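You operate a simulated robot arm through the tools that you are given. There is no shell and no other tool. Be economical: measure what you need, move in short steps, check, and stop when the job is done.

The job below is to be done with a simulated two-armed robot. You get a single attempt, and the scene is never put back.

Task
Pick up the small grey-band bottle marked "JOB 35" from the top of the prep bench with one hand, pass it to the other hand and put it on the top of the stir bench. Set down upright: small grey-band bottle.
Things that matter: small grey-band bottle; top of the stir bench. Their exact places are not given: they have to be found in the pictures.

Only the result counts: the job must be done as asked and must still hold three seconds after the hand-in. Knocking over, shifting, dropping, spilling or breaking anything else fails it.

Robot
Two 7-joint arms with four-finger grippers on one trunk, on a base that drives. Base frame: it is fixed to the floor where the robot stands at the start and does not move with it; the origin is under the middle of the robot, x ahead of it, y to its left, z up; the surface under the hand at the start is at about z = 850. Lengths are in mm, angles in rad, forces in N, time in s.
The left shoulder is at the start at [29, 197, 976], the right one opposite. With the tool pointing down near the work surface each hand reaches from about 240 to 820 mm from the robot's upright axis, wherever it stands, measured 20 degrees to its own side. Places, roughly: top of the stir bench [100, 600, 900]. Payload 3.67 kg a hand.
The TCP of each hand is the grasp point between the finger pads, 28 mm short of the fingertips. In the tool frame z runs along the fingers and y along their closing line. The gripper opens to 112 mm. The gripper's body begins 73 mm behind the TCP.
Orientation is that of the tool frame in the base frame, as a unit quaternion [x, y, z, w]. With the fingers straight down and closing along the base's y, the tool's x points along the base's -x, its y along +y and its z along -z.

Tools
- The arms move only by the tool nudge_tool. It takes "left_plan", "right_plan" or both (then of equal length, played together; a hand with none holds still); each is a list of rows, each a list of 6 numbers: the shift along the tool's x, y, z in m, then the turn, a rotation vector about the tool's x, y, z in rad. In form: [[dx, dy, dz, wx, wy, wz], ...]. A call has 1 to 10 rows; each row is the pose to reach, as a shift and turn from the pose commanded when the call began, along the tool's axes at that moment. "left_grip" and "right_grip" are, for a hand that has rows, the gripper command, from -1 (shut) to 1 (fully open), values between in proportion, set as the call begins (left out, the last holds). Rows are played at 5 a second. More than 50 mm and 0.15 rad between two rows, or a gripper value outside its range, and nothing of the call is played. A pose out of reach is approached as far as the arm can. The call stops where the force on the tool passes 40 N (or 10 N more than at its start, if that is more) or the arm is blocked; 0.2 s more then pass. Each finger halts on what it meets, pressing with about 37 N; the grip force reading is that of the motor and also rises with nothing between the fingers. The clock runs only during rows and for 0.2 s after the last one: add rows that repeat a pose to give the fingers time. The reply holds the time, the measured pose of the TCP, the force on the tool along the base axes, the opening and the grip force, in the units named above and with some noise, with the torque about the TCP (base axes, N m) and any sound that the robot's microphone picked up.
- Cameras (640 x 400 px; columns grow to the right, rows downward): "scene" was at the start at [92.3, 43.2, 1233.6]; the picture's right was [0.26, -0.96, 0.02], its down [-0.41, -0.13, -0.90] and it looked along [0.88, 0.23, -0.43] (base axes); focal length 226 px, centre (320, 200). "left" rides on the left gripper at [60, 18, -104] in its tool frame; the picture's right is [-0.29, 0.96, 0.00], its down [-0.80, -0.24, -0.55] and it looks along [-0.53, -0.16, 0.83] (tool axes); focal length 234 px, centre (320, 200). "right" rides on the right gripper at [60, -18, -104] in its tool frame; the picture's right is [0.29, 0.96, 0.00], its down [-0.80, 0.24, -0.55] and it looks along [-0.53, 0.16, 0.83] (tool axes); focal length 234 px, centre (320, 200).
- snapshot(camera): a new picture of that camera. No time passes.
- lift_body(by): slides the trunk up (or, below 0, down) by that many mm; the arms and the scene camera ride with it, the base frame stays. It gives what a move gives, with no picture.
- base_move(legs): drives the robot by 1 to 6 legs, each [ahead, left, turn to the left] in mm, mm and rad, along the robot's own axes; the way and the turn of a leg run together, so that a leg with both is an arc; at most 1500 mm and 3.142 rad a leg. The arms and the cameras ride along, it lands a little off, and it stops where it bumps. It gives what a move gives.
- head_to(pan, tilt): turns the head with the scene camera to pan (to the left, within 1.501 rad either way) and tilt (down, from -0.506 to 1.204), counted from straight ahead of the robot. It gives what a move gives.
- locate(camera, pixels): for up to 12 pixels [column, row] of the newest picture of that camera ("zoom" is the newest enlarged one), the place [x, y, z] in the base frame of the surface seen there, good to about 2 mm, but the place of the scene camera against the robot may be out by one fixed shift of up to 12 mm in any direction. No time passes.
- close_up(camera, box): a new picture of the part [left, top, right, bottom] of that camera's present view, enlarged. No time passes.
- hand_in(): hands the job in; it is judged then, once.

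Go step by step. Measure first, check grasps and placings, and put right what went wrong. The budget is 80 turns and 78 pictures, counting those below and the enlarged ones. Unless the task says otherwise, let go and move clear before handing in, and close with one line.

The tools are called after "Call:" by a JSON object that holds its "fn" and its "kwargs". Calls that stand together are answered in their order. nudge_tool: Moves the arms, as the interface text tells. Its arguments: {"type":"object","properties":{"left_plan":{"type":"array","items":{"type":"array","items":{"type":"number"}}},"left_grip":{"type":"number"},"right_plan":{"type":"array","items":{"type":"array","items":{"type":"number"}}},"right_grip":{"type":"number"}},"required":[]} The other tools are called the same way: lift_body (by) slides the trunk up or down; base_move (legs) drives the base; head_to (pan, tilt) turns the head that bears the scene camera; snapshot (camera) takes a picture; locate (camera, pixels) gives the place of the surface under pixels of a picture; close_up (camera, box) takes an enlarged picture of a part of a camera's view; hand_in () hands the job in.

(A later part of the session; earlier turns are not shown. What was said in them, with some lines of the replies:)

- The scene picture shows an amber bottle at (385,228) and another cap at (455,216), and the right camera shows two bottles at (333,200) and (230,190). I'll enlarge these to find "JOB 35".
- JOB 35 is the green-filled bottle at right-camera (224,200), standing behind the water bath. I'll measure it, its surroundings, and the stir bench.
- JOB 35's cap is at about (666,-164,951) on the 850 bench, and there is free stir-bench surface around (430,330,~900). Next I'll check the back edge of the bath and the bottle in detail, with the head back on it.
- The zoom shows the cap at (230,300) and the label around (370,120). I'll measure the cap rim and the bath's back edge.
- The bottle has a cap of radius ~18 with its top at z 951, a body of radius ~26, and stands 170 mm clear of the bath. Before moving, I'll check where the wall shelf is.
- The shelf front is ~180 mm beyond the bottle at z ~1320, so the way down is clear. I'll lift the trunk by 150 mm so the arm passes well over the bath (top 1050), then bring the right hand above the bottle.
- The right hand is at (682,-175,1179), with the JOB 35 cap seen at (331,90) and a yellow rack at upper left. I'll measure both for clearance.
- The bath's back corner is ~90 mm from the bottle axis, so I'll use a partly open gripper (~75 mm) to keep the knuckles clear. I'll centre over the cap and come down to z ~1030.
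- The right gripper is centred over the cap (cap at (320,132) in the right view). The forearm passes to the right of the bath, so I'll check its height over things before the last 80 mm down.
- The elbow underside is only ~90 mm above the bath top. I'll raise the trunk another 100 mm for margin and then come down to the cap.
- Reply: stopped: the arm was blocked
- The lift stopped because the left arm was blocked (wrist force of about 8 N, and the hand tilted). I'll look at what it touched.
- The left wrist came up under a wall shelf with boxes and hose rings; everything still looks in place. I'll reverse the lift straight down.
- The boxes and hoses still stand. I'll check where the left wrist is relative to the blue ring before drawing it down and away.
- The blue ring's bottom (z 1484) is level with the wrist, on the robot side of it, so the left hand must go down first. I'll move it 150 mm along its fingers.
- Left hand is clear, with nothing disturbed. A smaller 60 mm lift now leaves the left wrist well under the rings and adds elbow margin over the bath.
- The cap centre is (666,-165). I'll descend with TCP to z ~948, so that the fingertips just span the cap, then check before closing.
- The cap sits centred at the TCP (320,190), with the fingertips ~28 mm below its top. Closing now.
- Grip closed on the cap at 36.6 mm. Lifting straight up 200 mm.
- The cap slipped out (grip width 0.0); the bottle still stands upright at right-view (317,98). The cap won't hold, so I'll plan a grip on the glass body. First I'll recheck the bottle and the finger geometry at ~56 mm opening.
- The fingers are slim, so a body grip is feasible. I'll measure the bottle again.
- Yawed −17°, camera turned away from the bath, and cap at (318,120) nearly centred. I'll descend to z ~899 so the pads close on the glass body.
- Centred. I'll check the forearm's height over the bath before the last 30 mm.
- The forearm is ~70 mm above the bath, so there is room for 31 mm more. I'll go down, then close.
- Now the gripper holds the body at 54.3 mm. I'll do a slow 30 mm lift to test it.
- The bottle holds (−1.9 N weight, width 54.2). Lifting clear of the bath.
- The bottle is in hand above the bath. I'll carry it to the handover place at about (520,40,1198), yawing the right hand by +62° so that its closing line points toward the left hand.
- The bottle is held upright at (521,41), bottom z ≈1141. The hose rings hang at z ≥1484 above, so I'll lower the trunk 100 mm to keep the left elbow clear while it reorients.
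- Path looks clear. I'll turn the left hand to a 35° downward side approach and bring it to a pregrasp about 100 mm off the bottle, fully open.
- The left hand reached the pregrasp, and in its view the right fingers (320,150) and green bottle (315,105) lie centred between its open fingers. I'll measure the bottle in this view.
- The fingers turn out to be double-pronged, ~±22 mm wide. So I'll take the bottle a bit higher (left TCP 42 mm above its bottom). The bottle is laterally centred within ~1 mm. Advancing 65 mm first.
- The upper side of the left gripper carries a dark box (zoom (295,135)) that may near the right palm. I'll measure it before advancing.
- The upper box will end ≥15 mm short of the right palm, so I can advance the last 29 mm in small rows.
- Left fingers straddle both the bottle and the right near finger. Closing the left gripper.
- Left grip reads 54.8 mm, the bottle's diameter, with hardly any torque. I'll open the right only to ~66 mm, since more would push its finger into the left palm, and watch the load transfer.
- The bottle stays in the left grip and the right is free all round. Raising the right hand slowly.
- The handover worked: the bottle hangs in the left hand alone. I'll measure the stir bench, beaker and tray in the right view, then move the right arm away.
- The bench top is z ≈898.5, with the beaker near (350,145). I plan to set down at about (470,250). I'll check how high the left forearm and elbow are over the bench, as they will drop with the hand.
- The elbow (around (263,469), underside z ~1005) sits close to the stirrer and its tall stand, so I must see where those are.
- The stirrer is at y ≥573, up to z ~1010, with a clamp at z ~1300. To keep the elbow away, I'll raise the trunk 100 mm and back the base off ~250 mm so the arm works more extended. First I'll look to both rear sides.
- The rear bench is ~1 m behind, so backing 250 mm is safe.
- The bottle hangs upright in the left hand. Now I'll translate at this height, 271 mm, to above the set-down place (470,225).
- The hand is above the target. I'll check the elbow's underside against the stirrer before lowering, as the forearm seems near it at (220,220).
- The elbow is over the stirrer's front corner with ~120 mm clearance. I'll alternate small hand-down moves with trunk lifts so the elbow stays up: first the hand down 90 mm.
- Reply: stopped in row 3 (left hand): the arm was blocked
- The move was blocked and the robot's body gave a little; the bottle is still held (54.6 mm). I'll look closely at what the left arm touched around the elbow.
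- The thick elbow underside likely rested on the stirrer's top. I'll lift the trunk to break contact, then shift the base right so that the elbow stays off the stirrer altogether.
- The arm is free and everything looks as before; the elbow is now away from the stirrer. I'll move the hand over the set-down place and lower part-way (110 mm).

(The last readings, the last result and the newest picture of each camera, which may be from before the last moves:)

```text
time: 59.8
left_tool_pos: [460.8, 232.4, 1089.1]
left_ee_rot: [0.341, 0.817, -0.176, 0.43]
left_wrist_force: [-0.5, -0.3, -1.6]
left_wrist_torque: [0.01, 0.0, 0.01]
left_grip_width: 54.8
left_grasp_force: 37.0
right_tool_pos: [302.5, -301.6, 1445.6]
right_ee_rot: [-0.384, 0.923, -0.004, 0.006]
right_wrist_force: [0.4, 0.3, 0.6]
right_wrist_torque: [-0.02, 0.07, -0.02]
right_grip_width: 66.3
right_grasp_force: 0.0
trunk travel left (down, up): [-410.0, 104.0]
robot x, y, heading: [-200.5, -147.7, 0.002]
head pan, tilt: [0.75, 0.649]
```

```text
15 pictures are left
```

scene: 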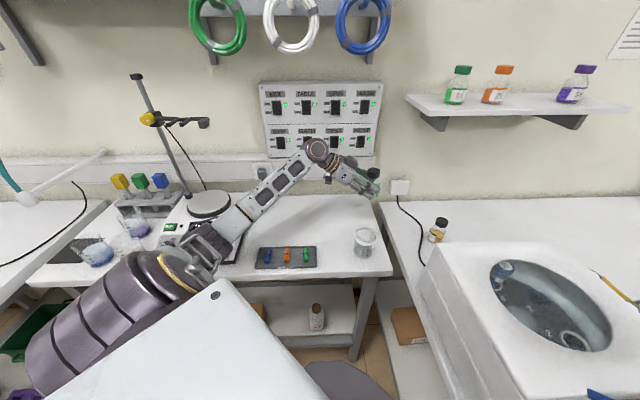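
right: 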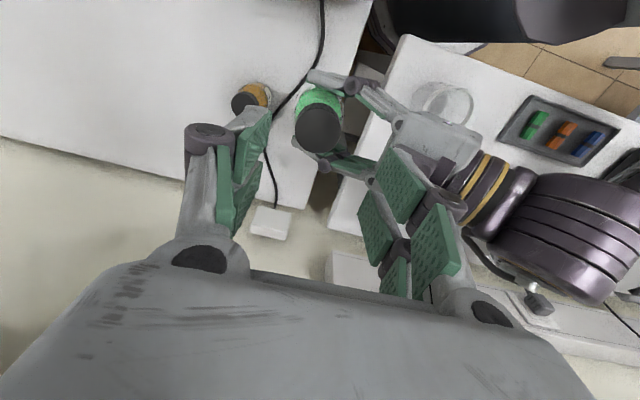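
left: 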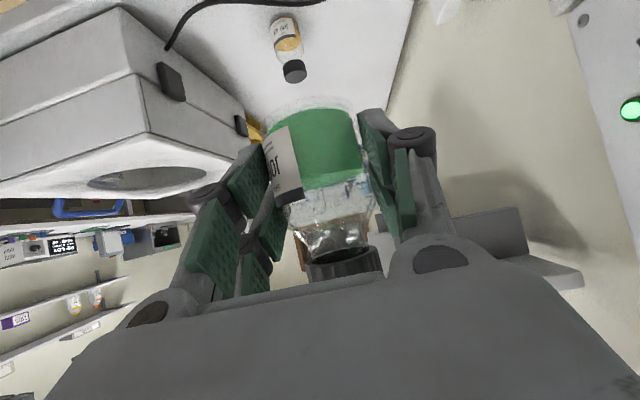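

Good so far. I'll check the elbow position against the stirrer before the last 145 mm.

Call:
{"fn": "locate", "kwargs": {"camera": "scene", "pixels": [[230, 230], [210, 250], [222, 262], [195, 260], [210, 275], [250, 205], [235, 252], [240, 258], [365, 250], [358, 232], [374, 234], [270, 190]]}}

Call:
{"fn": "close_up", "kwargs": {"camera": "scene", "box": [140, 160, 300, 290]}}

```text
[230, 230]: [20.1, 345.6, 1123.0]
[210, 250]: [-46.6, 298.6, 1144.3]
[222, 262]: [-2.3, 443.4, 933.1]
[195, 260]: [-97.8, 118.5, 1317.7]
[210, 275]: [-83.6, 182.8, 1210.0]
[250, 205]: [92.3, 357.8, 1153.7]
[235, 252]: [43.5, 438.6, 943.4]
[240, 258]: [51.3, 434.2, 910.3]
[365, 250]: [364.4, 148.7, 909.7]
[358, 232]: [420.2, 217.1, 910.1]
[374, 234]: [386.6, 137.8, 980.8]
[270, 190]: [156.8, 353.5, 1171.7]
```

```text
3.08 times, centred on (220, 225) of scene
```

zoom: 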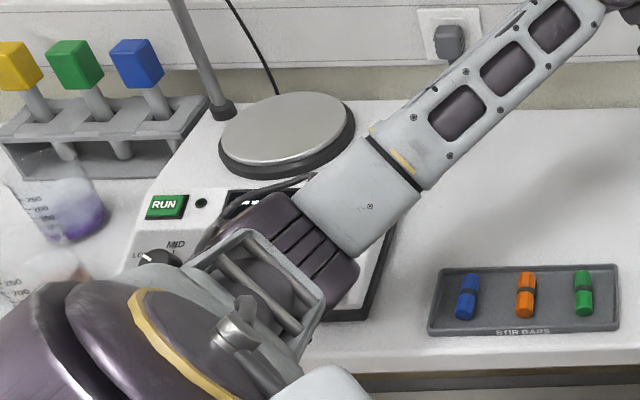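

The elbow is beside the stirrer with its top at ~1113. I'll raise the trunk another 60 mm to keep the elbow well up, then lower the hand in stages, watching for any block.

Call:
{"fn": "lift_body", "kwargs": {"by": 60}}

Call:
{"fn": "nudge_tool", "kwargs": {"left_plan": [[0.0248, 0, 0.017, 0, 0, 0], [0.0495, 0, 0.034, 0, 0, 0], [0.0743, 0, 0.0509, 0, 0, 0], [0.099, 0, 0.0679, 0, 0, 0]]}}

Call:
{"fn": "snapshot", "kwargs": {"camera": "scene"}}

```text
time: 60.8
left_tool_pos: [461.8, 230.7, 1148.8]
left_ee_rot: [0.342, 0.817, -0.177, 0.43]
left_wrist_force: [0.3, -0.7, -1.8]
left_wrist_torque: [-0.02, 0.0, -0.02]
left_grip_width: 54.5
left_grasp_force: 37.1
right_tool_pos: [302.7, -301.1, 1505.7]
right_ee_rot: [-0.384, 0.923, -0.004, 0.006]
right_wrist_force: [0.3, 0.2, 0.0]
right_wrist_torque: [-0.03, 0.01, -0.01]
right_grip_width: 66.1
right_grasp_force: 0.1
trunk travel left (down, up): [-470.0, 44.0]
robot x, y, heading: [-199.8, -155.6, 0.002]
head pan, tilt: [0.75, 0.649]
```

```text
time: 61.8
left_tool_pos: [461.6, 232.7, 1029.6]
left_ee_rot: [0.342, 0.816, -0.177, 0.43]
left_wrist_force: [-0.3, -0.3, -2.3]
left_wrist_torque: [0.02, 0.01, 0.01]
left_grip_width: 54.9
left_grasp_force: 36.4
right_tool_pos: [302.6, -300.8, 1505.7]
right_ee_rot: [-0.383, 0.924, -0.004, 0.006]
right_wrist_force: [-0.7, -0.4, -0.2]
right_wrist_torque: [0.0, 0.0, 0.0]
right_grip_width: 66.1
right_grasp_force: 0.0
trunk travel left (down, up): [-470.0, 44.0]
robot x, y, heading: [-203.3, -152.7, -0.001]
head pan, tilt: [0.75, 0.649]
```

```text
13 pictures are left
```

scene: 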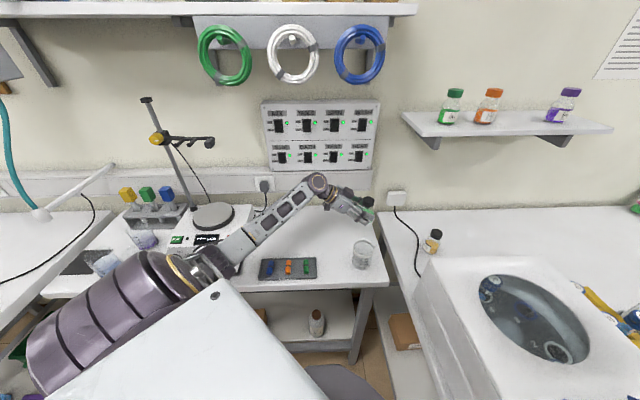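

No block so far (TCP z 1030). I'll check the elbow's height again.

Call:
{"fn": "locate", "kwargs": {"camera": "scene", "pixels": [[225, 255], [235, 262], [215, 265], [245, 245], [228, 272], [215, 285], [245, 270], [270, 225]]}}

Call:
{"fn": "close_up", "kwargs": {"camera": "scene", "box": [160, 160, 400, 310]}}

```text
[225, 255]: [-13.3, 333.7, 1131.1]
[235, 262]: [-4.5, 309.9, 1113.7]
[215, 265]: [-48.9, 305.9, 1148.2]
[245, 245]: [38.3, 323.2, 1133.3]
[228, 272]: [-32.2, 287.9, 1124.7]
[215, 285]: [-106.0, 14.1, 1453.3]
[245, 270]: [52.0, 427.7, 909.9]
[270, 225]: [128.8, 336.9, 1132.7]
```

```text
2.67 times, centred on (280, 235) of scene
```

zoom: 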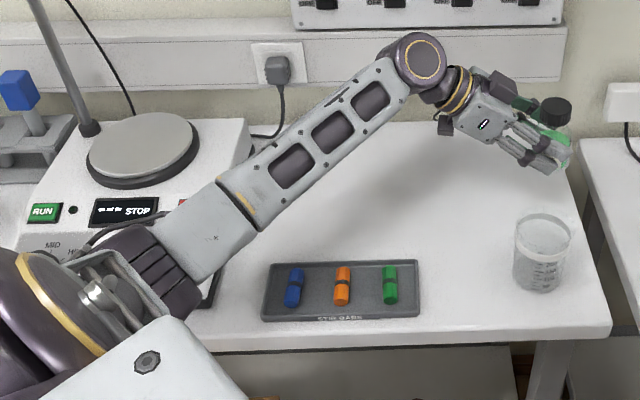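

The elbow is now clear of the stirrer by ~70 mm sideways. I'll lower 76 mm, leaving about 13 mm under the bottle.

Call:
{"fn": "nudge_tool", "kwargs": {"left_plan": [[0.0206, 0, 0.0141, 0, 0, 0], [0.0412, 0, 0.0283, 0, 0, 0], [0.0627, 0, 0.043, 0, 0, 0], [0.0627, 0, 0.043, 0, 0, 0]]}}

Call:
{"fn": "snapshot", "kwargs": {"camera": "left"}}

Call:
{"fn": "close_up", "kwargs": {"camera": "scene", "box": [260, 160, 420, 280]}}

```text
time: 62.8
left_tool_pos: [464.9, 231.7, 953.6]
left_ee_rot: [0.342, 0.817, -0.177, 0.43]
left_wrist_force: [1.3, -0.5, -1.6]
left_wrist_torque: [0.02, 0.02, -0.01]
left_grip_width: 54.8
left_grasp_force: 37.0
right_tool_pos: [301.6, -301.1, 1506.6]
right_ee_rot: [-0.384, 0.923, -0.004, 0.006]
right_wrist_force: [-0.2, -0.1, -0.8]
right_wrist_torque: [0.0, 0.0, -0.03]
right_grip_width: 65.9
right_grasp_force: 0.0
trunk travel left (down, up): [-470.0, 44.0]
robot x, y, heading: [-200.6, -148.1, -0.002]
head pan, tilt: [0.75, 0.649]
```

```text
11 pictures are left
```

left: 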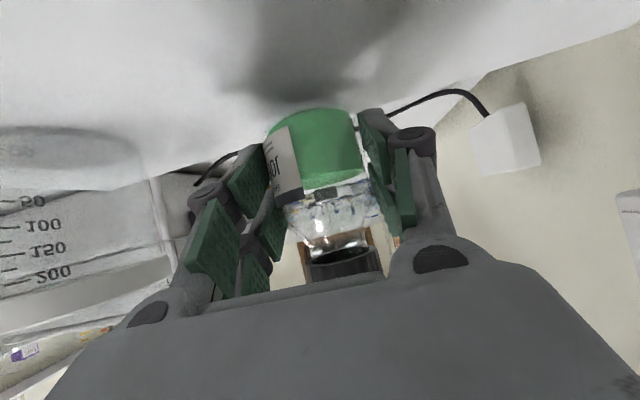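

```text
3.33 times, centred on (340, 220) of scene
```

zoom: 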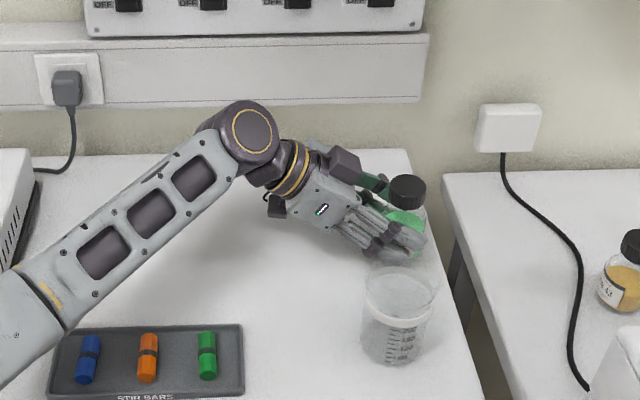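

The bottle is ~13 mm above the bench at about (474,222), roughly 46 mm inside the right edge. I'll shift 15 mm further inward, then lower 10 mm more.

Call:
{"fn": "nudge_tool", "kwargs": {"left_plan": [[0.0084, -0.0008, -0.0123, 0, 0, 0], [0.0125, -0.0008, -0.0095, 0, 0, 0], [0.0166, -0.0008, -0.0066, 0, 0, 0], [0.0166, -0.0008, -0.0066, 0, 0, 0]]}}

Call:
{"fn": "nudge_tool", "kwargs": {"left_plan": [[0.0012, 0, 0.0009, 0, 0, 0], [0.0012, 0, 0.0009, 0, 0, 0]]}}

Call:
{"fn": "nudge_tool", "kwargs": {"left_plan": [[0.0012, 0, 0.0009, 0, 0, 0], [0.0012, 0, 0.0009, 0, 0, 0]]}}

```text
time: 63.8
left_tool_pos: [453.8, 242.0, 944.7]
left_ee_rot: [0.342, 0.817, -0.177, 0.43]
left_wrist_force: [0.4, 0.3, -1.9]
left_wrist_torque: [0.01, 0.04, 0.04]
left_grip_width: 54.6
left_grasp_force: 36.8
right_tool_pos: [302.3, -299.9, 1505.5]
right_ee_rot: [-0.384, 0.923, -0.004, 0.006]
right_wrist_force: [0.1, 0.5, -0.1]
right_wrist_torque: [0.01, -0.01, 0.01]
right_grip_width: 66.3
right_grasp_force: 0.1
trunk travel left (down, up): [-470.0, 44.0]
robot x, y, heading: [-202.0, -150.9, 0.001]
head pan, tilt: [0.75, 0.649]
```

```text
time: 64.4
left_tool_pos: [452.3, 241.7, 944.3]
left_ee_rot: [0.342, 0.817, -0.177, 0.43]
left_wrist_force: [1.2, 0.5, 2.2]
left_wrist_torque: [0.12, 0.0, -0.04]
left_grip_width: 54.8
left_grasp_force: 36.5
right_tool_pos: [302.5, -301.2, 1505.8]
right_ee_rot: [-0.384, 0.923, -0.005, 0.006]
right_wrist_force: [0.4, 0.6, 0.8]
right_wrist_torque: [0.0, -0.01, 0.04]
right_grip_width: 65.9
right_grasp_force: 0.1
trunk travel left (down, up): [-470.0, 44.0]
robot x, y, heading: [-204.1, -148.8, 0.001]
head pan, tilt: [0.75, 0.649]
```

```text
time: 65.0
left_tool_pos: [451.2, 241.0, 944.9]
left_ee_rot: [0.342, 0.816, -0.176, 0.431]
left_wrist_force: [4.0, 2.3, 12.5]
left_wrist_torque: [0.19, -0.06, -0.04]
left_grip_width: 54.4
left_grasp_force: 36.9
right_tool_pos: [302.1, -302.2, 1505.6]
right_ee_rot: [-0.384, 0.923, -0.005, 0.007]
right_wrist_force: [-0.4, 0.3, 0.8]
right_wrist_torque: [0.01, -0.01, 0.01]
right_grip_width: 66.1
right_grasp_force: 0.1
trunk travel left (down, up): [-470.0, 44.0]
robot x, y, heading: [-205.0, -148.5, 0.006]
head pan, tilt: [0.75, 0.649]
```

Contact: 12.5 N upward with small torque, so the bottle is standing on the bench. I'll ease 1 mm up and check it closely before opening.

Call:
{"fn": "nudge_tool", "kwargs": {"left_plan": [[-0.0009, 0, -0.0006, 0, 0, 0], [-0.0009, 0, -0.0006, 0, 0, 0]]}}

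Call:
{"fn": "close_up", "kwargs": {"camera": "scene", "box": [320, 190, 400, 240]}}

Call:
{"fn": "close_up", "kwargs": {"camera": "left", "box": [180, 60, 460, 290]}}

```text
time: 65.6
left_tool_pos: [451.3, 241.7, 943.6]
left_ee_rot: [0.343, 0.816, -0.177, 0.431]
left_wrist_force: [3.9, 3.3, 14.9]
left_wrist_torque: [0.19, -0.1, -0.04]
left_grip_width: 54.5
left_grasp_force: 37.1
right_tool_pos: [301.9, -302.0, 1505.7]
right_ee_rot: [-0.383, 0.924, -0.004, 0.006]
right_wrist_force: [0.4, 0.3, 0.2]
right_wrist_torque: [0.01, 0.01, 0.01]
right_grip_width: 66.1
right_grasp_force: 0.1
trunk travel left (down, up): [-470.0, 44.0]
robot x, y, heading: [-203.1, -149.9, -0.002]
head pan, tilt: [0.75, 0.649]
```

```text
8.00 times, centred on (360, 215) of scene
```

zoom: 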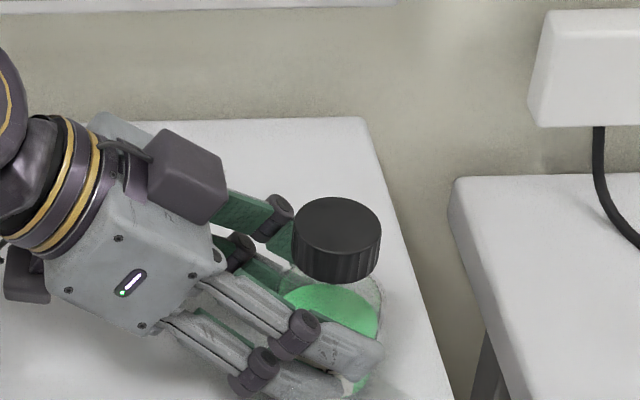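

```text
1.74 times, centred on (320, 175) of left
```

zoom: 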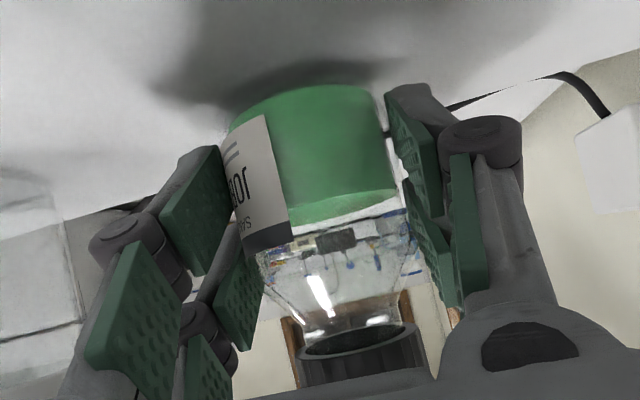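

The bottle stands on the bench in the grip. I'll ease the residual push, then open to ~75 mm.

Call:
{"fn": "nudge_tool", "kwargs": {"left_plan": [[-0.0014, 0, -0.001, 0, 0, 0], [-0.0014, 0, -0.001, 0, 0, 0]]}}

Call:
{"fn": "nudge_tool", "kwargs": {"left_plan": [[0, 0, 0, 0, 0, 0], [0, 0, 0, 0, 0, 0], [0, 0, 0, 0, 0, 0]], "left_grip": 0.34}}

Call:
{"fn": "snapshot", "kwargs": {"camera": "left"}}

```text
time: 66.2
left_tool_pos: [450.6, 240.3, 943.0]
left_ee_rot: [0.342, 0.817, -0.177, 0.43]
left_wrist_force: [3.9, 0.6, 9.9]
left_wrist_torque: [0.08, -0.04, 0.02]
left_grip_width: 54.8
left_grasp_force: 37.1
right_tool_pos: [301.7, -301.6, 1505.2]
right_ee_rot: [-0.384, 0.923, -0.004, 0.006]
right_wrist_force: [-0.5, -0.2, -0.6]
right_wrist_torque: [0.03, -0.02, 0.02]
right_grip_width: 65.9
right_grasp_force: 0.1
trunk travel left (down, up): [-470.0, 44.0]
robot x, y, heading: [-198.8, -151.5, 0.002]
head pan, tilt: [0.75, 0.649]
```

```text
time: 67.0
left_tool_pos: [450.7, 240.9, 942.6]
left_ee_rot: [0.342, 0.817, -0.178, 0.429]
left_wrist_force: [-1.3, -0.2, 0.7]
left_wrist_torque: [-0.01, -0.04, 0.01]
left_grip_width: 75.1
left_grasp_force: 0.1
right_tool_pos: [302.5, -300.7, 1504.9]
right_ee_rot: [-0.384, 0.923, -0.004, 0.006]
right_wrist_force: [0.0, 0.0, -0.1]
right_wrist_torque: [0.02, 0.01, 0.01]
right_grip_width: 66.1
right_grasp_force: 0.1
trunk travel left (down, up): [-470.0, 44.0]
robot x, y, heading: [-199.5, -153.0, 0.002]
head pan, tilt: [0.75, 0.649]
```

```text
7 pictures are left
```

left: 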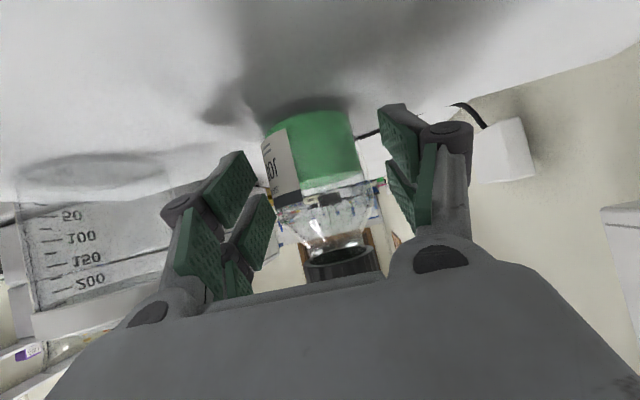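

Released: force ~0 and the bottle stands by itself. Backing out along the fingers 85 mm, then straight up.

Call:
{"fn": "nudge_tool", "kwargs": {"left_plan": [[0, 0, -0.012, 0, 0, 0], [0, 0, -0.03, 0, 0, 0], [0, 0, -0.05, 0, 0, 0], [0, 0, -0.07, 0, 0, 0], [0, 0, -0.085, 0, 0, 0], [-0.0275, 0, -0.104, 0, 0, 0], [-0.055, 0, -0.123, 0, 0, 0], [-0.0825, 0, -0.142, 0, 0, 0]]}}

Call:
{"fn": "snapshot", "kwargs": {"camera": "scene"}}

Call:
{"fn": "close_up", "kwargs": {"camera": "scene", "box": [320, 180, 420, 260]}}

```text
time: 68.8
left_tool_pos: [400.0, 290.8, 1093.6]
left_ee_rot: [0.342, 0.817, -0.176, 0.43]
left_wrist_force: [-0.3, 0.4, 0.3]
left_wrist_torque: [-0.02, 0.0, 0.0]
left_grip_width: 74.9
left_grasp_force: 0.1
right_tool_pos: [302.0, -300.6, 1506.0]
right_ee_rot: [-0.384, 0.923, -0.004, 0.006]
right_wrist_force: [0.0, 0.1, 0.1]
right_wrist_torque: [-0.01, 0.02, 0.0]
right_grip_width: 66.2
right_grasp_force: 0.1
trunk travel left (down, up): [-470.0, 44.0]
robot x, y, heading: [-200.8, -148.2, -0.0]
head pan, tilt: [0.75, 0.649]
```

```text
6 pictures are left
```

scene: 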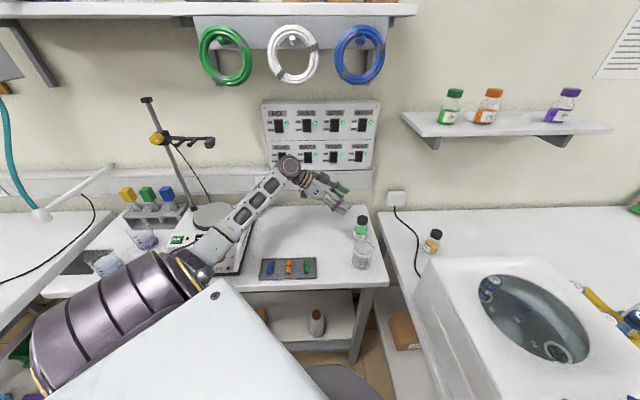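

```text
5.00 times, centred on (370, 220) of scene
```

zoom: 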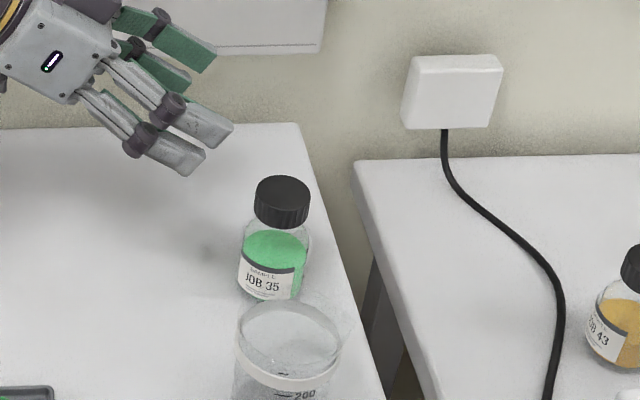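

JOB 35 stands upright on the stir bench (zoom (275,240)). Both hands are clear and the readings are still, so I'm handing in.

Call:
{"fn": "hand_in", "kwargs": {}}

```text
The job is handed in.
```

The JOB 35 bottle was picked up with the right hand, passed to the left, and set down upright on the stir bench. Both hands were clear of it at hand-in. The left arm was blocked twice on the way, once by the hose shelf and once apparently by the stirrer. Nothing looked moved in the pictures afterwards, but I did not measure the stirrer's position again.
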